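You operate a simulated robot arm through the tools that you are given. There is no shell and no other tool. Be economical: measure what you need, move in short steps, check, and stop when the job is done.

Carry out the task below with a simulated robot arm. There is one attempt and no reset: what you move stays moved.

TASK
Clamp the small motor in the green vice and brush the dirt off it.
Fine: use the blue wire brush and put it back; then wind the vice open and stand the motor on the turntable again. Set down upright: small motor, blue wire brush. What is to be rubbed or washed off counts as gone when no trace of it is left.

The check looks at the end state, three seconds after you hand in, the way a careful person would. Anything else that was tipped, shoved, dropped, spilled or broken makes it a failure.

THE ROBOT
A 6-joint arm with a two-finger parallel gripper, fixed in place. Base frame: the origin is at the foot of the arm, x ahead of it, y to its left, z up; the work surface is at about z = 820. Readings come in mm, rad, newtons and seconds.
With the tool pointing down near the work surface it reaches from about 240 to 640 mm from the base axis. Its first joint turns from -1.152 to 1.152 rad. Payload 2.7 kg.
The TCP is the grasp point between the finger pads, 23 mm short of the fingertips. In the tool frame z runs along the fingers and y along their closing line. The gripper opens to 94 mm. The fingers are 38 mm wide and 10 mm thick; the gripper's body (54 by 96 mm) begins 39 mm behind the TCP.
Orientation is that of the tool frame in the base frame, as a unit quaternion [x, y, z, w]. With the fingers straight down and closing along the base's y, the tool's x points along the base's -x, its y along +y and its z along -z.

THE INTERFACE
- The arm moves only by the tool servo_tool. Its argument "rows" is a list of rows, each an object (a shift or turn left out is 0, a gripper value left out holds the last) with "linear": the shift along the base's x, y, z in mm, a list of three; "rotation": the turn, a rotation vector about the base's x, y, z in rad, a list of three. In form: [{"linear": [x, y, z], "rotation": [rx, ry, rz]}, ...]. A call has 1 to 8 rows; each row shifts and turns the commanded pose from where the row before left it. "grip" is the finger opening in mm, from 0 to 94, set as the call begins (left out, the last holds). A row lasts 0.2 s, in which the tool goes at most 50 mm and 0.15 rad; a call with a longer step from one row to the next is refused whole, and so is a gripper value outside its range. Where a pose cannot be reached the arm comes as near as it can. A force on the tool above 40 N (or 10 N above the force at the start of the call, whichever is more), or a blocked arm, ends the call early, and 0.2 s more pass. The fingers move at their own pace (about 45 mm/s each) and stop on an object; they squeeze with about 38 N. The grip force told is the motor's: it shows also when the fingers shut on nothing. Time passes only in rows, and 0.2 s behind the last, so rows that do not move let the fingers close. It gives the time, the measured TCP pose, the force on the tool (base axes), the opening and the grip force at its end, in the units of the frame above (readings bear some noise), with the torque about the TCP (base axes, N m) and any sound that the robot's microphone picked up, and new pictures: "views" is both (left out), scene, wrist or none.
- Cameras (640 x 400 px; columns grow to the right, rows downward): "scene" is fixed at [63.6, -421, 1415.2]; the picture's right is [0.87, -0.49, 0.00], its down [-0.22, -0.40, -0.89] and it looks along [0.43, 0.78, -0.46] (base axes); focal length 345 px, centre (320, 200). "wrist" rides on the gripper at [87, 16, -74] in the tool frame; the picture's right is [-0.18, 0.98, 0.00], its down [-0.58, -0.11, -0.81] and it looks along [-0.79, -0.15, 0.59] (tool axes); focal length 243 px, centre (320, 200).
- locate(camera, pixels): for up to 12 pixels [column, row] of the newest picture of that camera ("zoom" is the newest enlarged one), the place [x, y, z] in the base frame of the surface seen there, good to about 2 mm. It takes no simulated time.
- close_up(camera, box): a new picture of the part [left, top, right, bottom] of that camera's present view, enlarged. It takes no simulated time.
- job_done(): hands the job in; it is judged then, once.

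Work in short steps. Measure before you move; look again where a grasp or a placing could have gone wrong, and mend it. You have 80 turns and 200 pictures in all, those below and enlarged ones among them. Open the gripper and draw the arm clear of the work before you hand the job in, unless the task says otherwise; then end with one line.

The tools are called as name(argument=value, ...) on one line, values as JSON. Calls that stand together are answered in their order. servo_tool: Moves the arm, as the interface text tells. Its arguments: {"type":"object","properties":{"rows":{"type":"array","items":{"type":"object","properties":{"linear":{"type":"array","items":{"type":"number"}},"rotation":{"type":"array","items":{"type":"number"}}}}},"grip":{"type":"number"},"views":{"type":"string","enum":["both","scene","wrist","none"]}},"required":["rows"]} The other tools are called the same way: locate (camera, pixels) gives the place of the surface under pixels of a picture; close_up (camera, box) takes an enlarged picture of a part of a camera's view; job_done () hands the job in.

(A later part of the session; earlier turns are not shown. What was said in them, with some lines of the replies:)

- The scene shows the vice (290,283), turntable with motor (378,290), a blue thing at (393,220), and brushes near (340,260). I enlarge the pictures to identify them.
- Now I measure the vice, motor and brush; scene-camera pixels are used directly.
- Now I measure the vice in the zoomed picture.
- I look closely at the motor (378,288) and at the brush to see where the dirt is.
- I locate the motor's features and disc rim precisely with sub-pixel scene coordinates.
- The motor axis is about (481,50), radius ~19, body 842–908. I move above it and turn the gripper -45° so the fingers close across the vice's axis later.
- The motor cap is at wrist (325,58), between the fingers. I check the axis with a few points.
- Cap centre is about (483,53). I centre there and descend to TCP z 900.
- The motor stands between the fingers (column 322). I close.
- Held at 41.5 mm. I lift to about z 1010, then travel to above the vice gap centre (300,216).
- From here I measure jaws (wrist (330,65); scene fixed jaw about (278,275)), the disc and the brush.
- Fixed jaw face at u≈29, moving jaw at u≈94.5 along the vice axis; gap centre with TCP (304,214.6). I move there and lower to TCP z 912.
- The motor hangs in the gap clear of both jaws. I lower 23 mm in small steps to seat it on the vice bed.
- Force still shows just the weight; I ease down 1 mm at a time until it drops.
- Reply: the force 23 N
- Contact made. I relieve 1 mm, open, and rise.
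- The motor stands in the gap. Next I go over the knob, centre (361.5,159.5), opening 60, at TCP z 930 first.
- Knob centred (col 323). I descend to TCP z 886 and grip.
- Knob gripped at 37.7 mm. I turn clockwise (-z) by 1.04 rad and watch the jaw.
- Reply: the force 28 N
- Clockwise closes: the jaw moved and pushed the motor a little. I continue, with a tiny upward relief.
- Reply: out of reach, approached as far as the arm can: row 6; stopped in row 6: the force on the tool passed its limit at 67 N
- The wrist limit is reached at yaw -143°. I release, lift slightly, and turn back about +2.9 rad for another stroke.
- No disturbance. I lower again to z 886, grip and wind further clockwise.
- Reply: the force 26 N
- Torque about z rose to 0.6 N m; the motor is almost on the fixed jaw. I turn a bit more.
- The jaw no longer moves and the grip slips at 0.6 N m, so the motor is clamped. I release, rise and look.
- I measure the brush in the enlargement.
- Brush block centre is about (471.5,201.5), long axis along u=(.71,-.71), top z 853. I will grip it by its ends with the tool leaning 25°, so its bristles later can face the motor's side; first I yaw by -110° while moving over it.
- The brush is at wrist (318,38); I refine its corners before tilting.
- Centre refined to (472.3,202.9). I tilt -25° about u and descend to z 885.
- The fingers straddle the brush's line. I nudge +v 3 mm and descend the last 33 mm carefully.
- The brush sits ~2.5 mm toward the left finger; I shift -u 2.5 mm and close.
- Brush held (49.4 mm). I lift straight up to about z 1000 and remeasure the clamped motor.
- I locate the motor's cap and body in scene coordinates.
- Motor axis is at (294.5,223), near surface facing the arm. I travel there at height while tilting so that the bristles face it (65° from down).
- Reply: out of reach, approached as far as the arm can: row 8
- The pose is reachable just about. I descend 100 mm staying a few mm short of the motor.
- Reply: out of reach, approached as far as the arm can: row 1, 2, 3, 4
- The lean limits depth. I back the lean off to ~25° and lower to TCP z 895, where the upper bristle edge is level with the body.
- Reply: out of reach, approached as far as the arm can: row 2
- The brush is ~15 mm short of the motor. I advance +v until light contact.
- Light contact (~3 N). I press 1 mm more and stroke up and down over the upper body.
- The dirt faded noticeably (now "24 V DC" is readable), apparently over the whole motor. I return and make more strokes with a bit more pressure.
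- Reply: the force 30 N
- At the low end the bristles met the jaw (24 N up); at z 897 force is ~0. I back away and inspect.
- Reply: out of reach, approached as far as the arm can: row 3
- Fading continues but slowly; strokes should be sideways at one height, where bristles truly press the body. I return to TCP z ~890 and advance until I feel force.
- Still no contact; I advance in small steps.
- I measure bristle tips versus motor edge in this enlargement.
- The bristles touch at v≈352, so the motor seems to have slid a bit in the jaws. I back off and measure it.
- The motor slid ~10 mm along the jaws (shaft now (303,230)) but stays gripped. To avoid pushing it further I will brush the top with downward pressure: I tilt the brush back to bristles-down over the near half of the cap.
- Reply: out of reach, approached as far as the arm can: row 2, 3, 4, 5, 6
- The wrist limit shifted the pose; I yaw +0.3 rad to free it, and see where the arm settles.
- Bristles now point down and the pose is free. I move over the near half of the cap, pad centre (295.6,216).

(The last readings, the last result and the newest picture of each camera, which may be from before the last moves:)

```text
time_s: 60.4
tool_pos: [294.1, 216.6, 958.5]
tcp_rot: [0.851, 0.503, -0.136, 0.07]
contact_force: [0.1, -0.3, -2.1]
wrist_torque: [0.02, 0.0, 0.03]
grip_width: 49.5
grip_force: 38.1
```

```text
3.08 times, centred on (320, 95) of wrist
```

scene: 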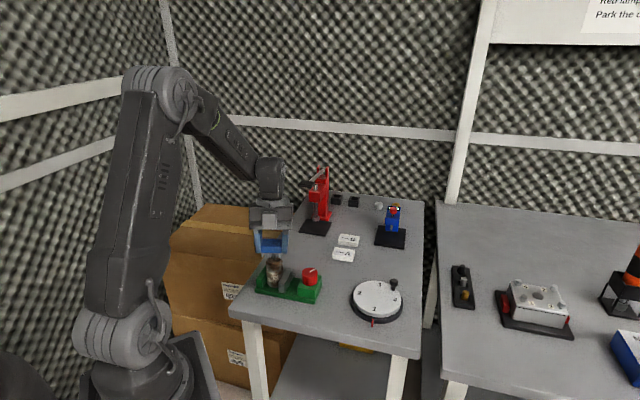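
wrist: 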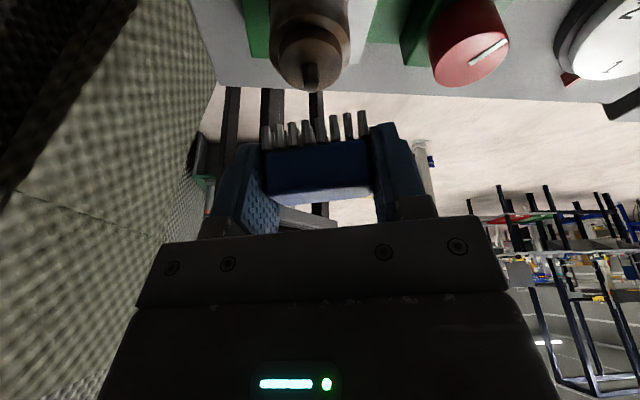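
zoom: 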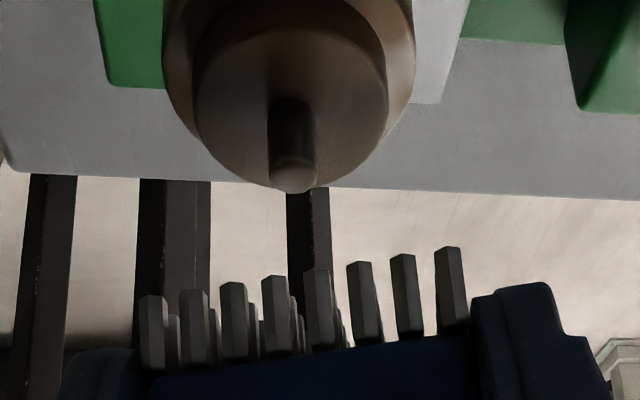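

I check bristle-tip positions relative to the shaft.

locate(camera="zoom", pixels=[[150, 300], [272, 280], [316, 272], [447, 252], [293, 180], [295, 120], [230, 90]])

locate(camera="scene", pixels=[[263, 257], [271, 257.5], [282, 257], [263, 250], [281, 250], [271, 245]])

```text
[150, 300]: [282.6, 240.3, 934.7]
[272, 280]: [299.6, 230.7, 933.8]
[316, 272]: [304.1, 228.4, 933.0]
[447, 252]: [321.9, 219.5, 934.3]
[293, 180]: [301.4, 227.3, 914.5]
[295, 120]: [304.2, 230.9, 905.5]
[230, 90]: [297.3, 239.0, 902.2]
```

```text
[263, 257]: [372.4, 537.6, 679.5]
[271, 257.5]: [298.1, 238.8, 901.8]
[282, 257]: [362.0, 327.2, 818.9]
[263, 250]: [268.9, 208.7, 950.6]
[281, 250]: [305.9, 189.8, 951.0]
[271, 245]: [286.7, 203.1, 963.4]
```

The far bristle row is right over the shaft; I shift 10 mm back toward the arm and descend gently to the cap.

servo_tool(rows=[{"linear": [-4.8, -8.7, -5]}, {"linear": [0, 0, -10]}, {"linear": [0, 0, -6]}, {"linear": [0, 0, -4]}, {}], views="wrist")

close_up(camera="scene", box=[245, 225, 325, 295])

```text
time_s: 61.6
tool_pos: [290.4, 207.5, 932.1]
tcp_rot: [0.851, 0.503, -0.136, 0.071]
contact_force: [0.3, -0.6, -0.2]
wrist_torque: [-0.02, 0.01, -0.02]
grip_width: 49.6
grip_force: 37.6
```

wrist: 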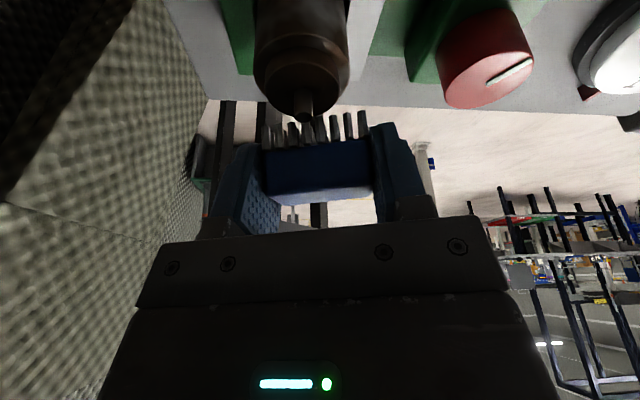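

```text
5.71 times, centred on (285, 260) of scene
```

zoom: 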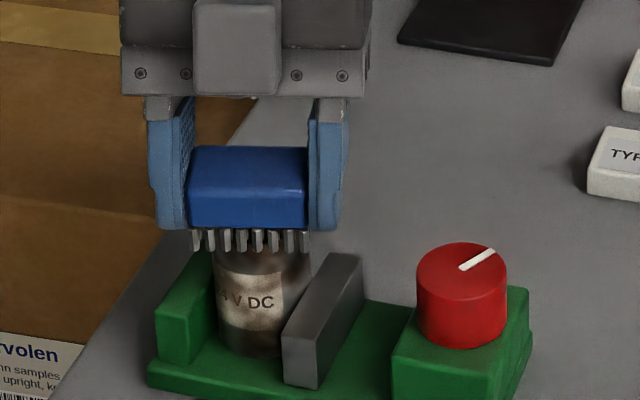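

No contact yet; I lower in 2 mm steps.

servo_tool(rows=[{"linear": [0, 0, -2]}, {"linear": [0, 0, -2]}, {}], views="none")

servo_tool(rows=[{"linear": [0, 0, -2]}, {"linear": [0, 0, -1]}, {}], views="wrist")

close_up(camera="wrist", box=[220, 30, 420, 160])

```text
time_s: 62.4
tool_pos: [290.3, 207.8, 929.7]
tcp_rot: [0.851, 0.503, -0.136, 0.07]
contact_force: [0.4, 0.1, -1.1]
wrist_torque: [-0.03, 0.01, 0.0]
grip_width: 49.4
grip_force: 38.3
```

```text
time_s: 63.2
tool_pos: [290.6, 206.6, 927.6]
tcp_rot: [0.851, 0.502, -0.136, 0.07]
contact_force: [-3.4, -5.5, 28.7]
wrist_torque: [0.07, -0.04, 0.02]
grip_width: 49.6
grip_force: 38.1
```

wrist: 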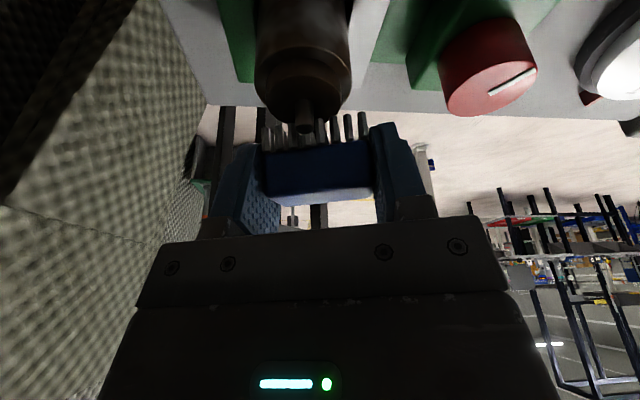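

```text
3.08 times, centred on (320, 95) of wrist
```

zoom: 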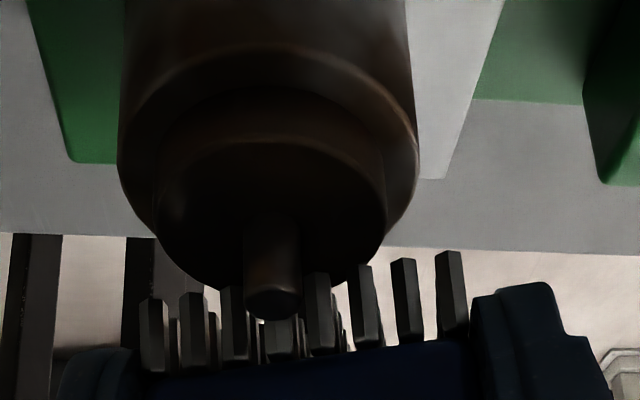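

28 N on the cap. I relieve 1 mm and stroke along the brush's length ±8 mm.

servo_tool(rows=[{"linear": [0, 0, 1]}, {"linear": [6, -3.3, 0]}, {"linear": [-6, 3.3, 0]}, {"linear": [-6, 3.3, 0]}, {"linear": [6, -3.3, 0]}, {"linear": [6, -3.3, 0]}, {"linear": [-6, 3.3, 0]}, {"linear": [-6, 3.3, 0]}], views="none")

servo_tool(rows=[{"linear": [6, -3.3, 0]}, {"linear": [6, -3.3, 0]}, {"linear": [-6, 3.3, 0]}, {"linear": [-6, 3.3, 0]}, {"linear": [6, -3.3, 0]}, {"linear": [6, -3.3, 0]}, {"linear": [-6, 3.3, 0]}, {"linear": [-6, 3.3, 0]}], views="none")

close_up(camera="scene", box=[245, 235, 325, 305])

```text
time_s: 65.0
tool_pos: [284.7, 208.4, 927.2]
tcp_rot: [0.851, 0.501, -0.138, 0.07]
contact_force: [4.1, -4.1, 9.2]
wrist_torque: [-0.04, -0.19, -0.02]
grip_width: 49.6
grip_force: 37.9
```

```text
time_s: 66.8
tool_pos: [285.6, 210.9, 926.9]
tcp_rot: [0.851, 0.502, -0.136, 0.07]
contact_force: [5.6, -5.9, 16.6]
wrist_torque: [-0.04, -0.23, -0.05]
grip_width: 49.5
grip_force: 38.0
```

```text
5.71 times, centred on (285, 270) of scene
```

zoom: 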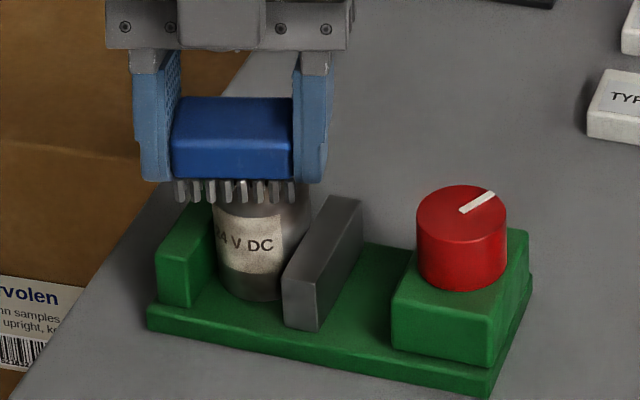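

It works well: the motor is much cleaner everywhere. I keep stroking.

servo_tool(rows=[{"linear": [6, -3.3, 0]}, {"linear": [6, -3.3, 0]}, {"linear": [-6, 3.3, 0]}, {"linear": [-6, 3.3, 0]}, {"linear": [6, -3.3, 0]}, {"linear": [6, -3.3, 0]}, {"linear": [-6, 3.3, 0]}, {"linear": [-6, 3.3, 0]}], views="none")

servo_tool(rows=[{"linear": [6, -3.3, 0]}, {"linear": [6, -3.3, 0]}, {"linear": [-6, 3.3, 0]}, {"linear": [-6, 3.3, 0]}, {"linear": [6, -3.3, 0]}, {"linear": [6, -3.3, 0]}, {"linear": [-6, 3.3, 0]}, {"linear": [-6, 3.3, 0]}], views="none")

servo_tool(rows=[{"linear": [6, -3.3, 0]}, {"linear": [6, -3.3, 0]}, {"linear": [-6, 3.3, 0]}, {"linear": [-6, 3.3, 0]}, {"linear": [6, -3.3, 0]}, {"linear": [6, -3.3, 0]}, {"linear": [-6, 3.3, 0]}, {"linear": [-6, 3.3, 0]}], views="none")

close_up(camera="scene", box=[245, 235, 325, 305])

```text
time_s: 68.6
tool_pos: [285.1, 211.3, 926.7]
tcp_rot: [0.851, 0.502, -0.136, 0.07]
contact_force: [2.5, -3.2, 9.9]
wrist_torque: [-0.05, -0.16, -0.05]
grip_width: 49.4
grip_force: 37.9
```

```text
time_s: 70.4
tool_pos: [285.0, 211.0, 927.3]
tcp_rot: [0.851, 0.502, -0.136, 0.07]
contact_force: [6.3, -7.9, 23.6]
wrist_torque: [-0.05, -0.35, -0.08]
grip_width: 49.3
grip_force: 37.9
```

```text
time_s: 72.2
tool_pos: [286.4, 210.3, 927.7]
tcp_rot: [0.852, 0.501, -0.137, 0.069]
contact_force: [3.8, -3.5, 13.9]
wrist_torque: [-0.05, -0.23, -0.04]
grip_width: 49.5
grip_force: 37.7
```

```text
5.71 times, centred on (285, 270) of scene
```

zoom: 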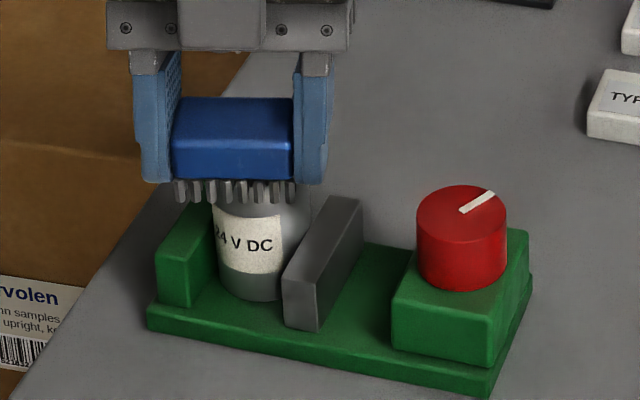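

It looks clean. A few more strokes for certainty, then I lift off and inspect.

servo_tool(rows=[{"linear": [6, -3.3, 0]}, {"linear": [6, -3.3, 0]}, {"linear": [-6, 3.3, 0]}, {"linear": [-6, 3.3, 0]}, {"linear": [6, -3.3, 0]}, {"linear": [6, -3.3, 0]}, {"linear": [-6, 3.3, 0]}, {"linear": [-6, 3.3, 0]}], views="none")

servo_tool(rows=[{"linear": [6, -3.3, 0]}, {"linear": [6, -3.3, 0]}, {"linear": [-6, 3.3, 0]}, {"linear": [0, 0, 15]}, {"linear": [0, 0, 40]}, {"linear": [30, 0, 20]}, {"linear": [40, -10, 0]}, {}])

close_up(camera="scene", box=[245, 235, 325, 305])

close_up(camera="wrist", box=[120, 0, 400, 170])

```text
time_s: 74.0
tool_pos: [285.3, 210.8, 927.7]
tcp_rot: [0.851, 0.503, -0.137, 0.07]
contact_force: [0.0, 0.6, -1.3]
wrist_torque: [0.01, -0.02, 0.02]
grip_width: 49.5
grip_force: 38.2
```

```text
time_s: 75.8
tool_pos: [360.8, 195.8, 1003.6]
tcp_rot: [0.851, 0.502, -0.137, 0.069]
contact_force: [-0.1, 0.3, -0.2]
wrist_torque: [0.0, 0.03, -0.01]
grip_width: 49.3
grip_force: 38.1
```

scene: 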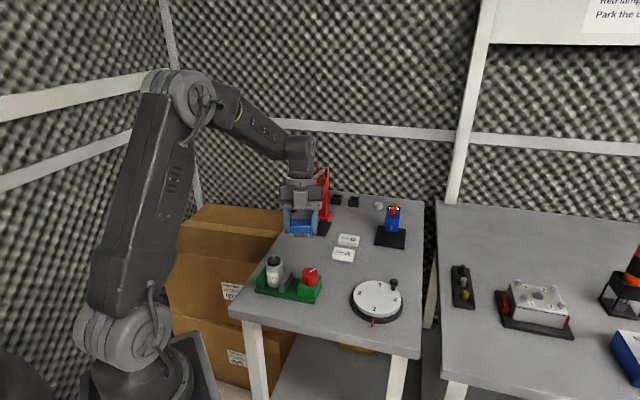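
wrist: 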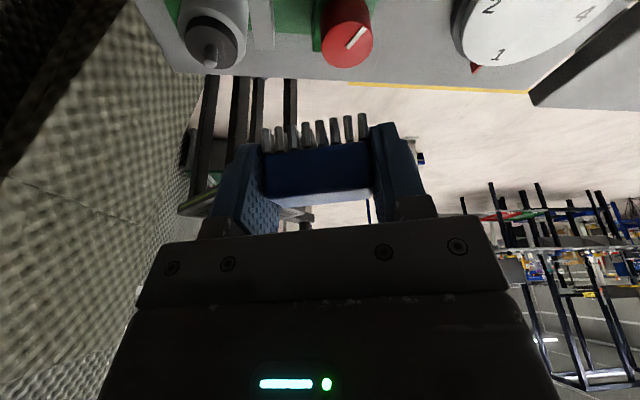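

```text
5.71 times, centred on (285, 270) of scene
```

zoom: 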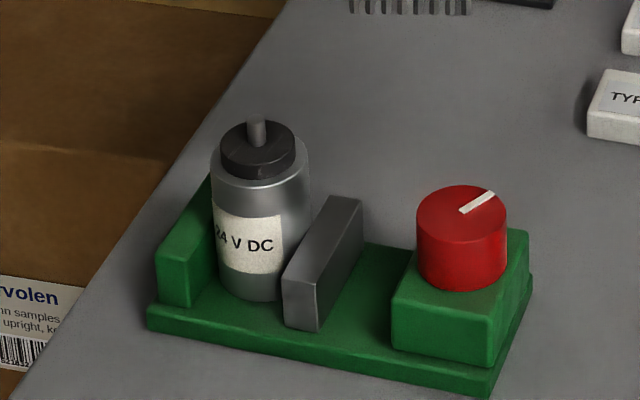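

```text
2.29 times, centred on (260, 85) of wrist
```

zoom: 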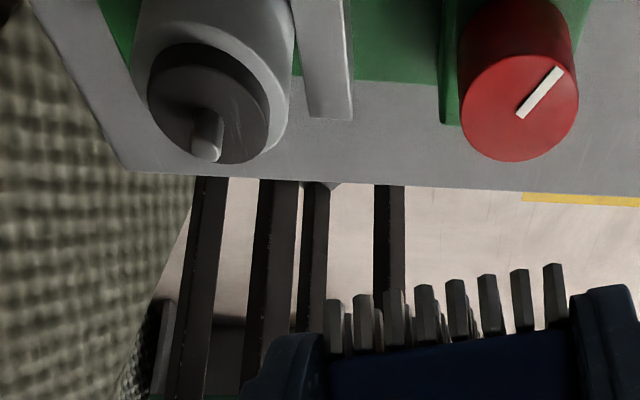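

The motor is perfectly clean (grey body, black cap). I carry the brush back above its spot, undoing the yaw and tilt toward the pickup orientation.

servo_tool(rows=[{"linear": [19, 2, 0], "rotation": [0, 0, -0.1415]}, {"linear": [19, 2, 0], "rotation": [0, 0, -0.1415]}, {"linear": [19, 2, 0], "rotation": [-0.05, 0.035, 0]}, {"linear": [19, 2, 0], "rotation": [-0.05, 0.035, 0]}, {"linear": [19, 2, 0]}, {"linear": [18.5, 1, -30]}, {"linear": [0, 0, -30]}, {}])

close_up(camera="scene", box=[310, 200, 380, 265])

close_up(camera="wrist", box=[220, 70, 420, 200])

```text
time_s: 77.6
tool_pos: [473.2, 208.7, 943.7]
tcp_rot: [0.904, 0.371, -0.196, 0.082]
contact_force: [-0.1, 1.0, -1.2]
wrist_torque: [-0.02, 0.03, 0.01]
grip_width: 49.7
grip_force: 37.9
```

scene: 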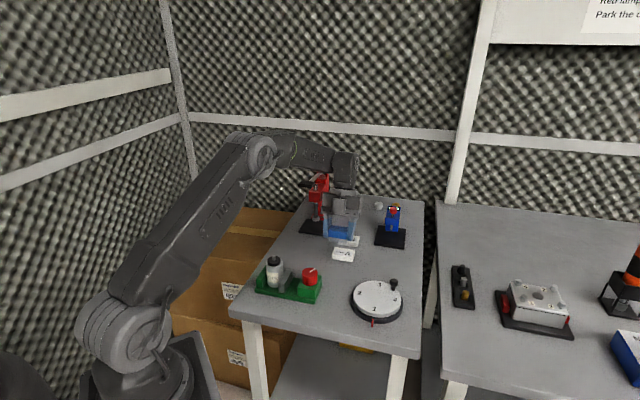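
wrist: 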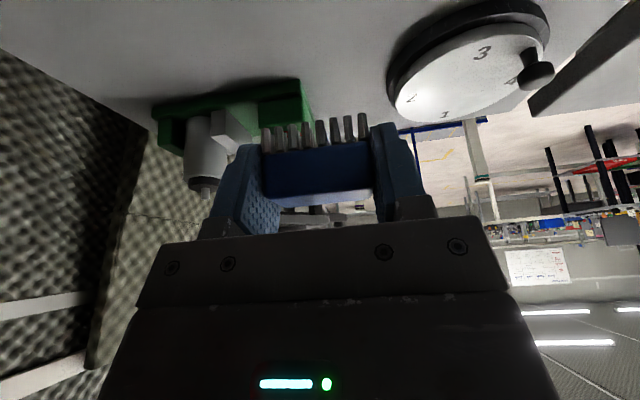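

```text
6.15 times, centred on (345, 232) of scene
```

zoom: 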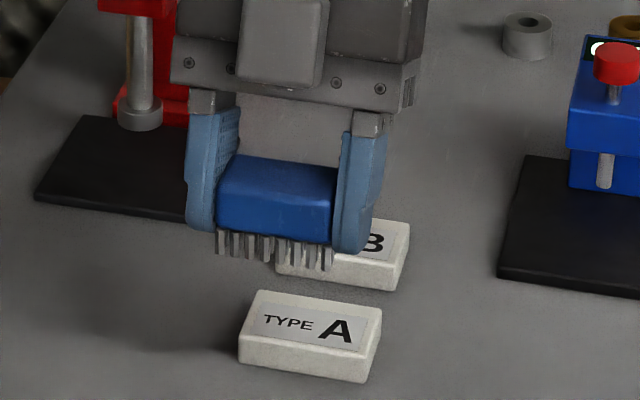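

```text
3.08 times, centred on (320, 135) of wrist
```

zoom: 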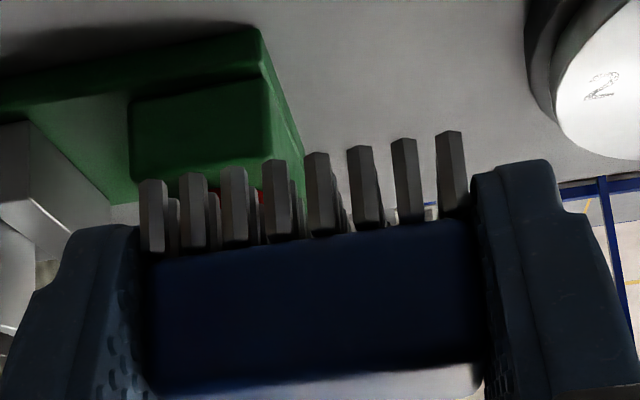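

I measure near-row tips (scene) and far-row tips (wrist) to check the brush is level.

locate(camera="zoom", pixels=[[150, 182], [274, 164], [318, 156], [450, 134], [152, 248], [452, 212], [300, 300]])

locate(camera="scene", pixels=[[329, 240], [338.5, 242], [346, 243.5], [331, 228], [345, 231], [330, 233.5], [344.5, 236.5], [339, 226]])

```text
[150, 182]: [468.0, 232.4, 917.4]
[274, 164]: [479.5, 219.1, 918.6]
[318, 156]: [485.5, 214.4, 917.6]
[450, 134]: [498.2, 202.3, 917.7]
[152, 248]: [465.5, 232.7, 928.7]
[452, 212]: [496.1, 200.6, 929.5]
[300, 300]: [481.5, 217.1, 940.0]
```

```text
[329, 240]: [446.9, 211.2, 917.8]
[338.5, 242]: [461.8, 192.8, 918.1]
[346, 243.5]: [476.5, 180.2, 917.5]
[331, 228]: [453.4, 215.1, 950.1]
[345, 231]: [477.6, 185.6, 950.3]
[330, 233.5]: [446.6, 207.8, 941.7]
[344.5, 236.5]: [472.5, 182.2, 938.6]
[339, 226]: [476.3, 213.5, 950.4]
```

The brush is level (all tips z≈918, centre u 188, v 478 – nearly the original spot). It sits 6 mm higher in the grip, so I lower by ~93 mm watching the force.

servo_tool(rows=[{"linear": [1, -1.5, -30]}, {"linear": [0, 0, -30]}, {"linear": [0, 0, -18]}, {"linear": [0, 0, -9]}, {"linear": [0, 0, -5]}, {}], views="none")

servo_tool(rows=[{"linear": [0, 0, -1]}, {"linear": [0, 0, -1]}, {}], views="none")

close_up(camera="scene", box=[310, 220, 380, 285])

```text
time_s: 79.0
tool_pos: [474.2, 207.6, 851.2]
tcp_rot: [0.904, 0.371, -0.196, 0.082]
contact_force: [-0.3, -0.1, -0.6]
wrist_torque: [0.02, -0.01, 0.02]
grip_width: 49.5
grip_force: 37.5
```

```text
time_s: 79.8
tool_pos: [475.9, 207.0, 848.7]
tcp_rot: [0.904, 0.371, -0.196, 0.082]
contact_force: [0.6, -0.4, 0.7]
wrist_torque: [0.01, -0.02, 0.0]
grip_width: 49.5
grip_force: 37.8
```

```text
6.15 times, centred on (345, 252) of scene
```

zoom: 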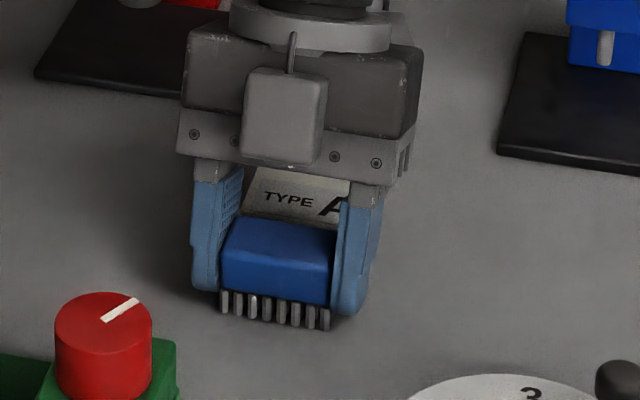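

Almost down. One or two more millimetres, watching for contact.

servo_tool(rows=[{"linear": [0, 0, -1]}, {}], views="none")

servo_tool(rows=[{"linear": [0, 0, -1]}, {}], views="none")

```text
time_s: 80.4
tool_pos: [475.4, 208.4, 848.0]
tcp_rot: [0.904, 0.371, -0.196, 0.082]
contact_force: [-2.1, -2.9, 11.5]
wrist_torque: [0.23, 0.23, -0.04]
grip_width: 49.6
grip_force: 38.1
```

```text
time_s: 81.0
tool_pos: [475.8, 207.0, 849.8]
tcp_rot: [0.904, 0.37, -0.196, 0.082]
contact_force: [-8.6, -4.6, 30.1]
wrist_torque: [0.63, 0.64, 0.04]
grip_width: 49.5
grip_force: 37.5
```

Contact. I relieve 1.5 mm, open and rise straight up.

servo_tool(rows=[{"linear": [0, 0, 1.5]}, {}], views="none")

servo_tool(rows=[{}, {}, {}, {"linear": [0, 0, 15]}, {"linear": [0, 0, 40]}, {"linear": [0, 0, 45]}, {"linear": [0, 0, 45]}], grip=72)

close_up(camera="scene", box=[310, 220, 380, 285])

```text
time_s: 81.6
tool_pos: [475.8, 207.5, 849.7]
tcp_rot: [0.905, 0.37, -0.195, 0.081]
contact_force: [-1.3, -3.8, 23.2]
wrist_torque: [0.49, 0.37, 0.27]
grip_width: 49.7
grip_force: 38.2
```

```text
time_s: 83.2
tool_pos: [476.6, 206.2, 991.8]
tcp_rot: [0.904, 0.371, -0.197, 0.082]
contact_force: [0.1, -0.4, 0.2]
wrist_torque: [0.0, -0.05, 0.02]
grip_width: 72.0
grip_force: 0.0
```

scene: 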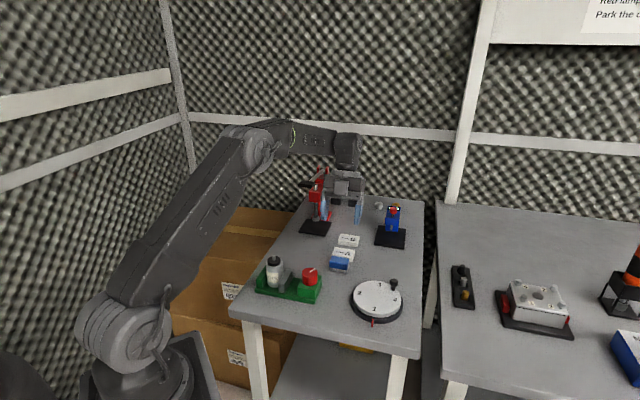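
wrist: 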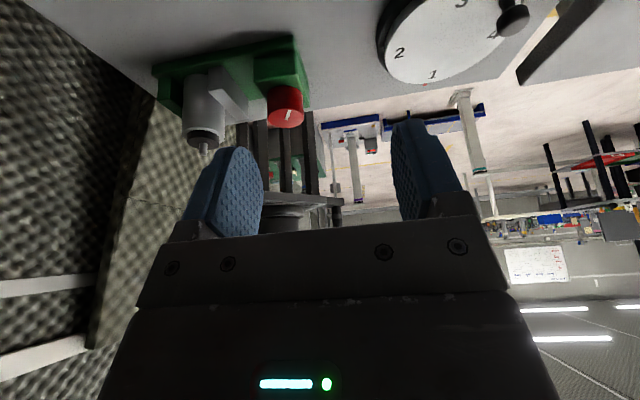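

```text
6.15 times, centred on (345, 252) of scene
```

zoom: 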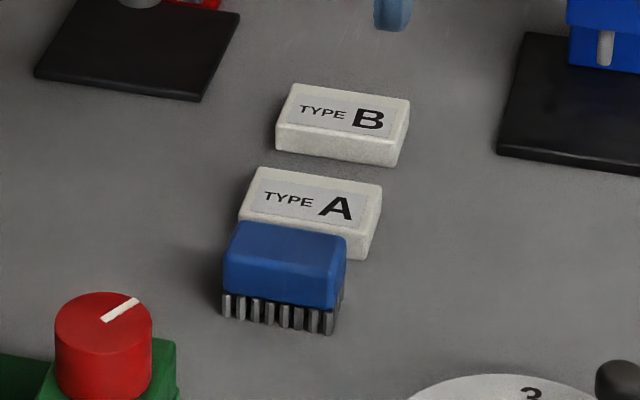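

The brush stands upright in its place. I straighten the tool, and move over the knob (362,160) to unwind.

servo_tool(rows=[{"linear": [-20, -8, 0], "rotation": [0.1013, -0.1013, 0]}, {"linear": [-20, -8, 0], "rotation": [0.1013, -0.1013, 0]}, {"linear": [-20, -8, 0], "rotation": [0.1013, -0.1013, 0]}, {"linear": [-20, -8, 0]}, {"linear": [-20, -8, 0]}, {"linear": [-14, -7, -30]}, {"linear": [0, 0, -25]}, {}], grip=64)

close_up(camera="scene", box=[250, 235, 330, 305])

```text
time_s: 85.0
tool_pos: [361.1, 160.5, 938.4]
tcp_rot: [0.925, 0.379, 0.001, 0.0]
contact_force: [0.5, -0.2, 0.1]
wrist_torque: [0.04, -0.02, 0.0]
grip_width: 63.8
grip_force: 0.1
```

scene: 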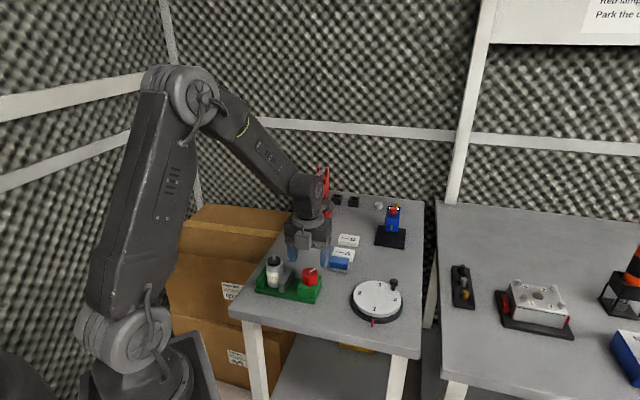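
wrist: 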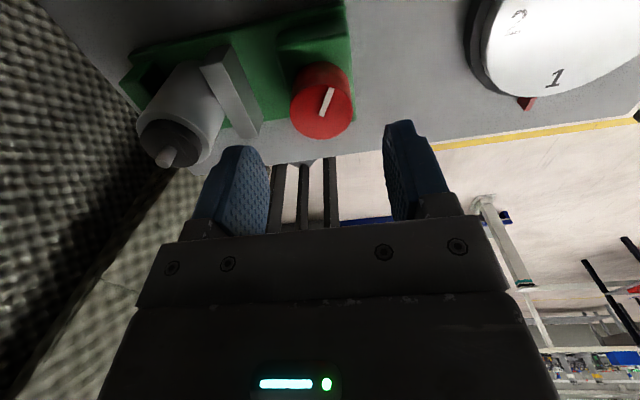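

```text
5.71 times, centred on (290, 270) of scene
```

zoom: 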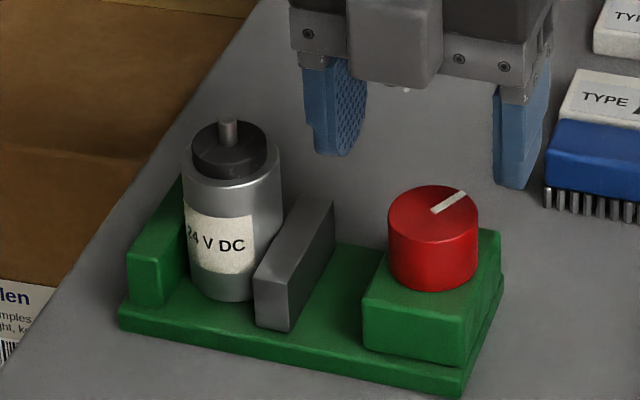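

The knob is between the fingers (col 322). I descend to z 886 and grip.

servo_tool(rows=[{"linear": [1, 0, -25]}, {"linear": [0, 0, -20]}, {"linear": [0, 0, -7]}, {}], views="none")

servo_tool(rows=[{}, {}, {}, {"rotation": [0, 0, 0.12]}, {"rotation": [0, 0, 0.12]}, {"rotation": [0, 0, 0.12]}, {"rotation": [0, 0, 0.12]}, {"rotation": [0, 0, 0.12]}], grip=20, views="none")

close_up(camera="scene", box=[250, 235, 330, 305])

```text
time_s: 86.0
tool_pos: [363.0, 159.6, 885.8]
tcp_rot: [0.925, 0.379, 0.001, -0.001]
contact_force: [0.1, 0.4, 0.0]
wrist_torque: [0.0, -0.01, -0.02]
grip_width: 63.9
grip_force: 0.1
```

```text
time_s: 87.8
tool_pos: [363.1, 161.0, 885.8]
tcp_rot: [0.771, 0.637, 0.001, -0.001]
contact_force: [-8.9, 16.5, -8.9]
wrist_torque: [0.81, -0.48, -0.01]
grip_width: 38.0
grip_force: 44.6
```

```text
5.71 times, centred on (290, 270) of scene
```

zoom: 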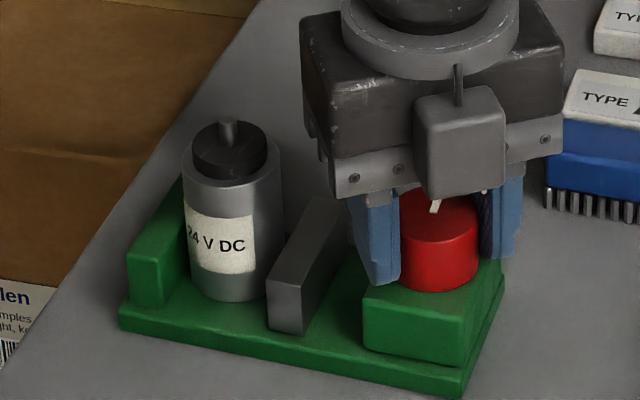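

The jaw has backed off and the motor stands. I wind on by another ~1.7 rad.

servo_tool(rows=[{"rotation": [0, 0, 0.12]}, {"rotation": [0, 0, 0.12]}, {"rotation": [0, 0, 0.12]}, {"rotation": [0, 0, 0.12]}, {"rotation": [0, 0, 0.12]}, {"rotation": [0, 0, 0.12]}, {"rotation": [0, 0, 0.12]}], views="none")

servo_tool(rows=[{"rotation": [0, 0, 0.12]}, {"rotation": [0, 0, 0.12]}, {"rotation": [0, 0, 0.12]}, {"rotation": [0, 0, 0.12]}, {"rotation": [0, 0, 0.12]}, {"rotation": [0, 0, 0.12]}], views="none")

close_up(camera="scene", box=[250, 235, 330, 305])

```text
time_s: 89.4
tool_pos: [362.4, 160.3, 886.1]
tcp_rot: [0.444, 0.896, 0.0, -0.001]
contact_force: [1.9, 10.0, -12.7]
wrist_torque: [0.45, -0.27, 0.0]
grip_width: 37.9
grip_force: 45.1
```

```text
time_s: 90.8
tool_pos: [363.5, 162.0, 886.3]
tcp_rot: [0.099, 0.995, 0.0, 0.0]
contact_force: [5.3, 10.2, -7.3]
wrist_torque: [0.0, 0.14, -0.45]
grip_width: 38.1
grip_force: 29.2
```

```text
5.71 times, centred on (290, 270) of scene
```

zoom: 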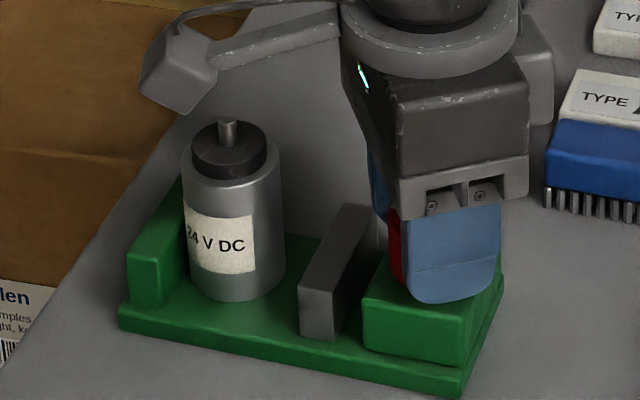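

The jaw is fully open again (torque shows the stop). I release, rise, and yaw back to -45° toward the motor.

servo_tool(rows=[{}, {}, {"linear": [0, 0, 30]}, {"linear": [0, 0, 45], "rotation": [0, 0, -0.147]}, {"linear": [-15, 17, 30], "rotation": [0, 0, -0.147]}, {"linear": [-15, 17, 0], "rotation": [0, 0, -0.147]}, {"linear": [-15, 17, 0], "rotation": [0, 0, -0.147]}, {"linear": [-10, 15, 0]}], grip=75)

close_up(camera="scene", box=[250, 235, 330, 305])

```text
time_s: 92.6
tool_pos: [307.1, 225.0, 992.7]
tcp_rot: [0.385, 0.923, 0.0, -0.001]
contact_force: [0.0, -0.5, -0.5]
wrist_torque: [0.0, 0.01, 0.02]
grip_width: 74.6
grip_force: 0.0
```

scene: 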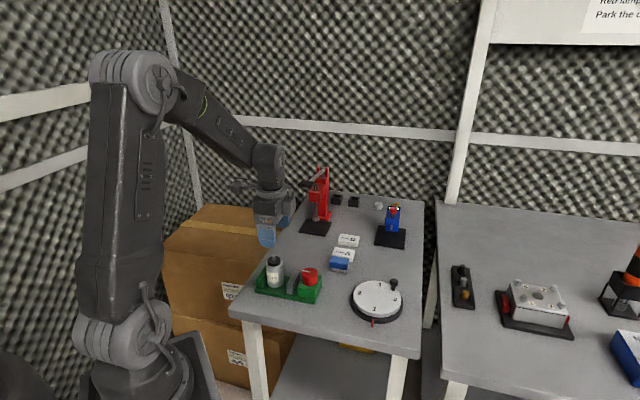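
wrist: 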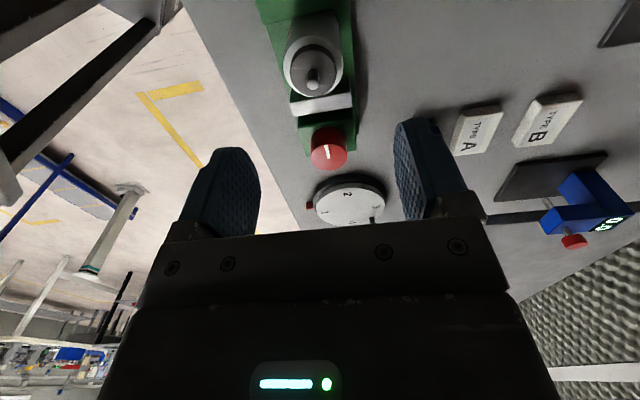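

```text
5.71 times, centred on (290, 270) of scene
```

zoom: 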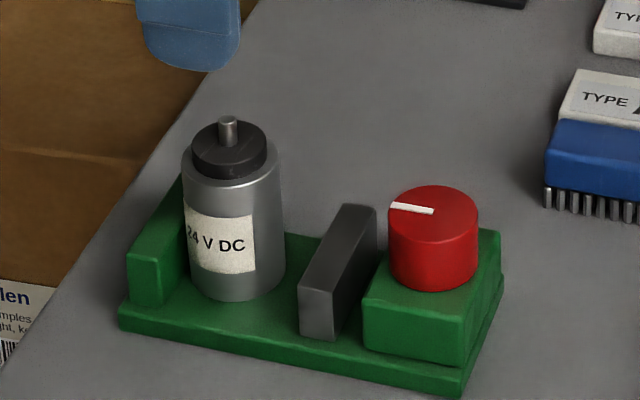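

I locate the motor's cap rim and shaft for centring.

locate(camera="wrist", pixels=[[312, 80], [291, 72], [335, 72], [312, 94], [313, 50], [286, 60], [342, 58]])

locate(camera="scene", pixels=[[274, 256.5], [274, 265], [267.5, 261], [280, 261], [275, 268], [267, 272], [282, 272]])

```text
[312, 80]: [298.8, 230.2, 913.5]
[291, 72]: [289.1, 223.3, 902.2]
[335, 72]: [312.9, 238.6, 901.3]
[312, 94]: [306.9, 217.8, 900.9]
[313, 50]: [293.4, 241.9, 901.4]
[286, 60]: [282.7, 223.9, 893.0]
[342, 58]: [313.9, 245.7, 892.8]
```

```text
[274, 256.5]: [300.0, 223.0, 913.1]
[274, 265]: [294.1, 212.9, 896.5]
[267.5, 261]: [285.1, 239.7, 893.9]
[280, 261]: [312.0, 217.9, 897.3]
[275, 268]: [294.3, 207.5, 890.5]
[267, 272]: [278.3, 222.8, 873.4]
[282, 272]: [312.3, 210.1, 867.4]
```

Motor centre is about (300.5,228). I centre and descend to TCP z 890 (tips above the jaws).

servo_tool(rows=[{"linear": [-6.5, 3, -20]}, {"linear": [0, 0, -35]}, {"linear": [0, 0, -30]}, {"linear": [0, 0, -12]}, {"linear": [0, 0, -5]}, {}])

close_up(camera="scene", box=[250, 235, 330, 305])

```text
time_s: 94.0
tool_pos: [299.3, 229.4, 888.8]
tcp_rot: [0.384, 0.923, 0.0, -0.002]
contact_force: [-0.2, 0.3, 0.0]
wrist_torque: [0.01, 0.01, -0.01]
grip_width: 75.0
grip_force: 0.1
```

scene: 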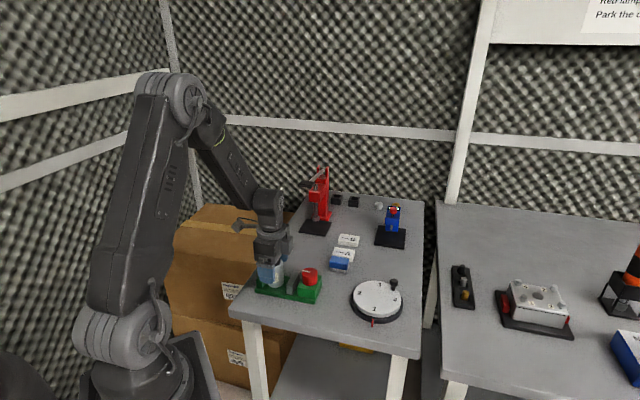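
wrist: 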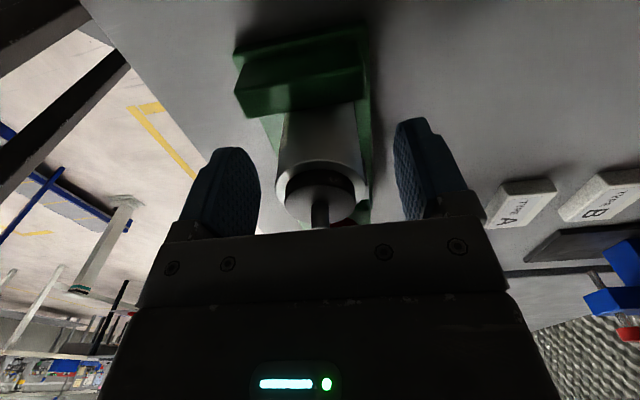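

```text
5.71 times, centred on (290, 270) of scene
```

zoom: 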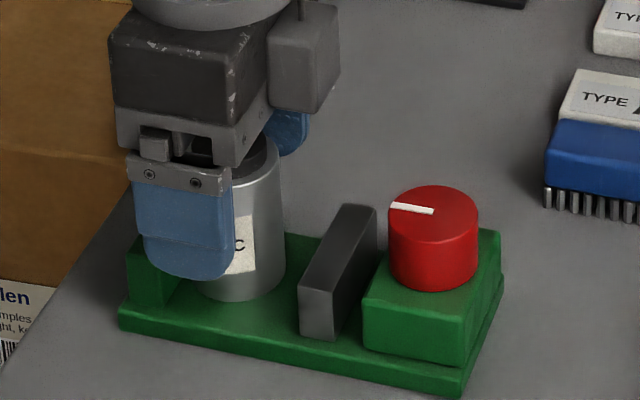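

The motor's shaft is at wrist (320,213), just as in the first grasp. I close.

servo_tool(rows=[{}, {}, {}, {}, {}], grip=20, views="wrist")

```text
time_s: 95.2
tool_pos: [300.5, 228.9, 888.9]
tcp_rot: [0.384, 0.923, 0.0, -0.001]
contact_force: [-1.5, -0.4, 0.4]
wrist_torque: [0.0, -0.01, -0.03]
grip_width: 41.6
grip_force: 38.0
```

wrist: 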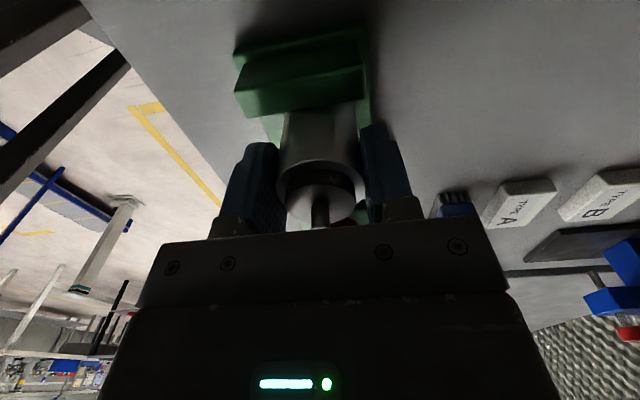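

Held at 41.6 mm. I lift vertically 110 mm and start travelling to the turntable.

servo_tool(rows=[{"linear": [0, 0, 15]}, {"linear": [0, 0, 45]}, {"linear": [0, 0, 50]}, {"linear": [30, -29, 0]}, {"linear": [32, -31, 0]}, {"linear": [32, -31, 0]}, {"linear": [32, -31, 0]}, {"linear": [32, -31, 0]}], views="none")

servo_tool(rows=[{"linear": [25, -24, 0]}, {"linear": [0, 0, -30]}, {"linear": [0, 0, -30]}, {}])

close_up(camera="scene", box=[335, 230, 425, 330])

```text
time_s: 97.0
tool_pos: [459.3, 75.6, 1003.2]
tcp_rot: [0.384, 0.923, 0.001, 0.0]
contact_force: [0.5, -1.1, -2.9]
wrist_torque: [-0.05, 0.0, 0.01]
grip_width: 41.5
grip_force: 37.8
```

```text
time_s: 98.0
tool_pos: [484.2, 51.8, 939.6]
tcp_rot: [0.385, 0.923, 0.002, -0.001]
contact_force: [-1.1, -0.3, -2.9]
wrist_torque: [0.01, -0.02, 0.02]
grip_width: 41.5
grip_force: 38.3
```

scene: 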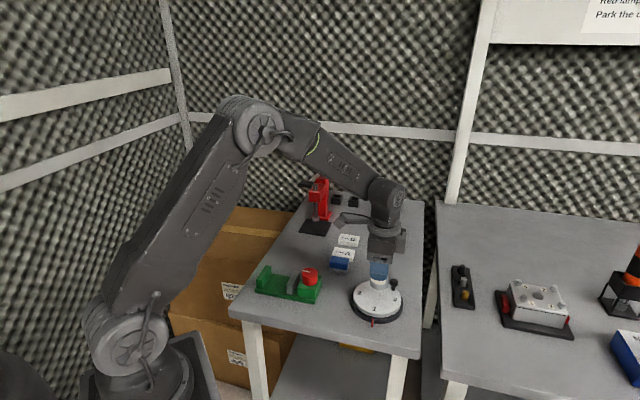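
wrist: 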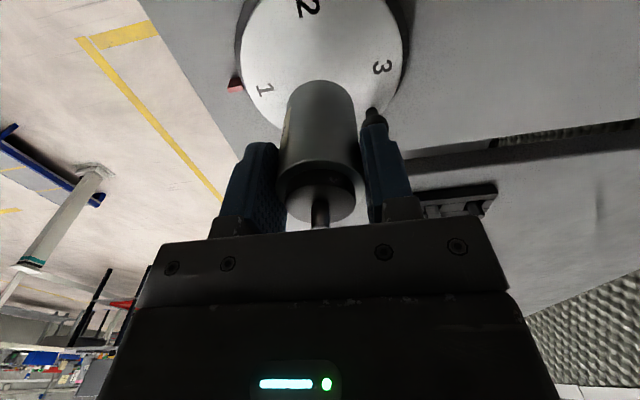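

```text
4.00 times, centred on (380, 280) of scene
```

zoom: 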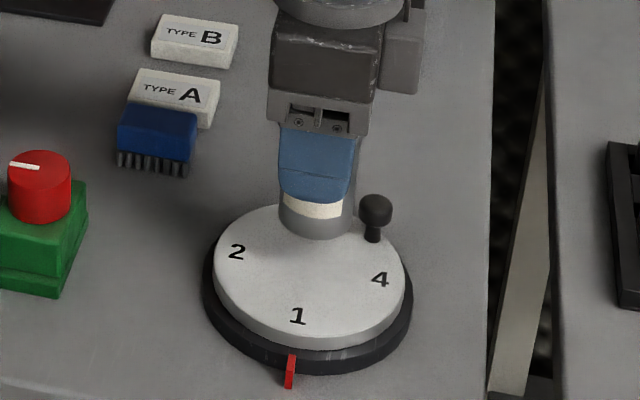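

The position matches the original (484,52). I lower to 902, then millimetre steps to contact at ~899.

servo_tool(rows=[{"linear": [0, 0, -20]}, {"linear": [0, 0, -12]}, {"linear": [0, 0, -5]}, {"linear": [0, 0, -2]}, {}], views="none")

servo_tool(rows=[{"linear": [0, 0, -1]}, {}], views="none")

```text
time_s: 99.2
tool_pos: [483.5, 52.7, 900.4]
tcp_rot: [0.384, 0.924, 0.0, -0.001]
contact_force: [-1.4, 0.1, -0.4]
wrist_torque: [0.02, 0.05, 0.02]
grip_width: 41.3
grip_force: 37.9
```

```text
time_s: 99.8
tool_pos: [484.0, 52.8, 899.0]
tcp_rot: [0.384, 0.923, 0.002, 0.0]
contact_force: [-6.4, 1.4, 14.3]
wrist_torque: [0.09, 0.48, 0.02]
grip_width: 41.3
grip_force: 37.3
```

Contact. I relieve 0.7 mm, open to 66, and rise.

servo_tool(rows=[{"linear": [0, 0, 0.7]}, {}], views="none")

servo_tool(rows=[{}, {}, {}, {"linear": [0, 0, 20]}, {"linear": [0, 0, 40]}, {"linear": [0, 0, 45]}, {"linear": [-30, 30, 30]}, {"linear": [-40, 40, 0]}], grip=66)

close_up(camera="scene", box=[240, 230, 420, 340])

close_up(camera="scene", box=[345, 262, 411, 328])

```text
time_s: 100.4
tool_pos: [484.4, 52.8, 899.5]
tcp_rot: [0.384, 0.923, 0.0, 0.0]
contact_force: [-1.3, 5.3, 11.9]
wrist_torque: [0.14, 0.14, 0.0]
grip_width: 41.5
grip_force: 37.2
```

```text
refused: row 7 steps farther than a row can; nothing moved
```

```text
3.56 times, centred on (330, 285) of scene
```

zoom: 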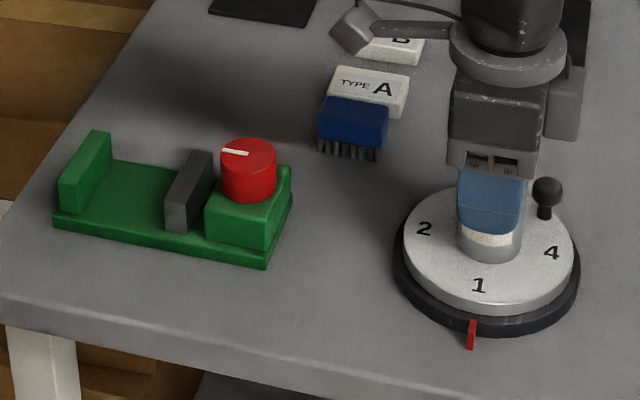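

```text
6.06 times, centred on (378, 295) of scene
```

zoom: 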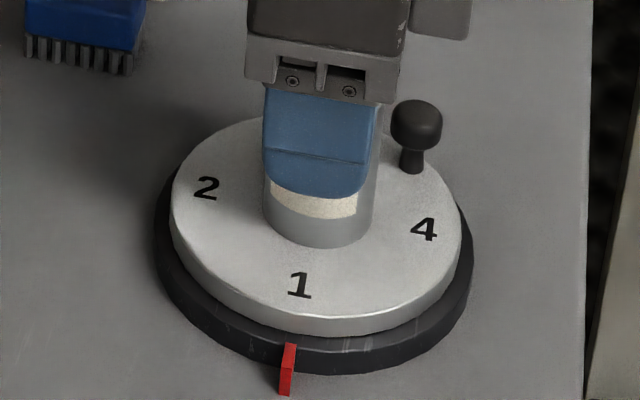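

The call was refused for one long row; I repeat with shorter steps. The motor sits at the original spot on the disc.

servo_tool(rows=[{}, {}, {}, {"linear": [0, 0, 20]}, {"linear": [0, 0, 40]}, {"linear": [0, 0, 45]}, {"linear": [-25, 25, 25]}, {"linear": [-30, 30, 0]}], grip=66)

close_up(camera="scene", box=[240, 230, 420, 340])

close_up(camera="scene", box=[345, 262, 411, 328])

```text
time_s: 102.2
tool_pos: [429.2, 106.9, 1030.3]
tcp_rot: [0.384, 0.923, 0.0, -0.001]
contact_force: [-0.2, -0.1, -0.3]
wrist_torque: [0.0, 0.0, 0.04]
grip_width: 65.6
grip_force: 0.1
```

scene: 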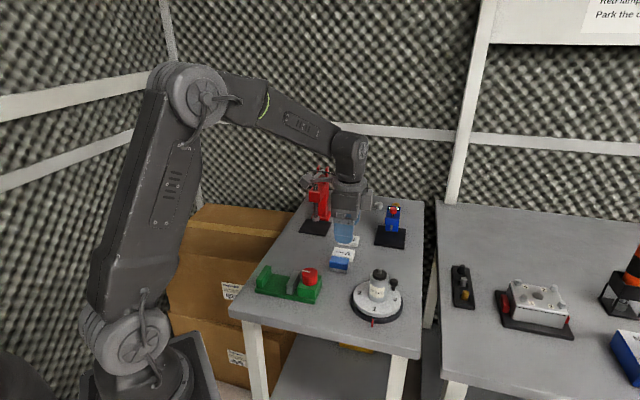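
wrist: 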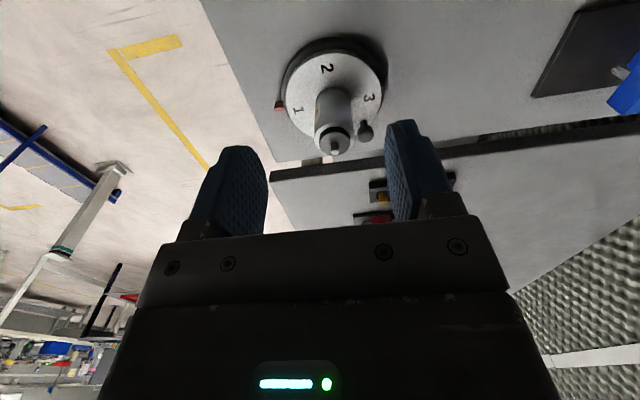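

```text
3.56 times, centred on (330, 285) of scene
```

zoom: 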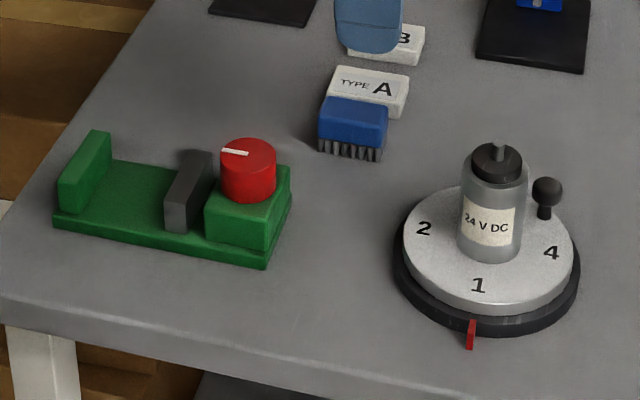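

```text
6.06 times, centred on (378, 295) of scene
```

zoom: 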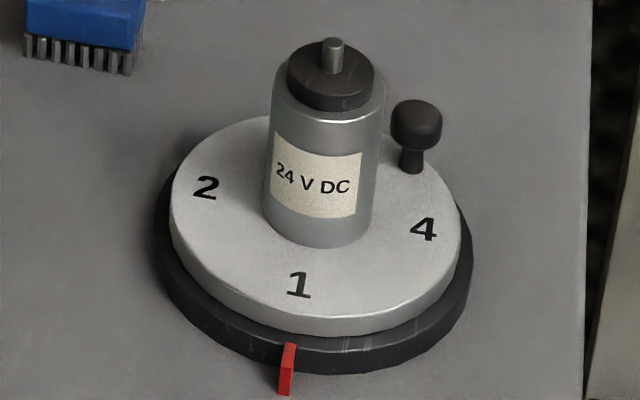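

The motor stands clean and upright on the turntable, the vice is open, and the brush is back. I draw the arm up clear of the work.

servo_tool(rows=[{"linear": [-20, 15, 40]}, {"linear": [-30, 20, 30]}, {"linear": [-30, 20, 20]}, {}], grip=90, views="scene")

```text
time_s: 103.2
tool_pos: [348.5, 160.4, 1120.9]
tcp_rot: [0.385, 0.923, 0.0, -0.001]
contact_force: [0.2, -0.1, 1.0]
wrist_torque: [0.02, -0.02, 0.0]
grip_width: 90.2
grip_force: 0.1
```

scene: 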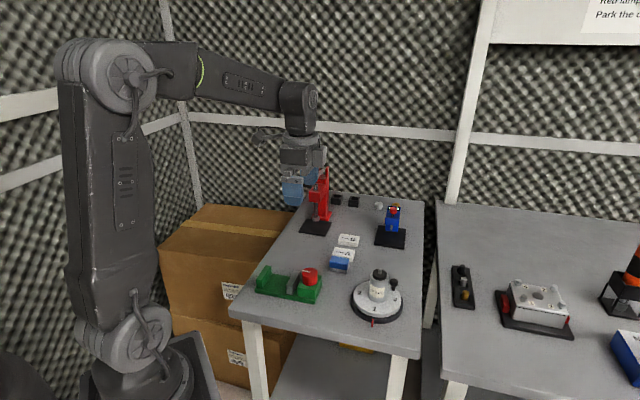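

Everything is in place and the arm is clear, so I hand in.

job_done()

```text
The job is handed in.
```

The job is handed in: the motor is brushed clean and standing upright on the turntable, the blue brush is back upright in its place, the vice is wound open, and the arm is clear of the work.
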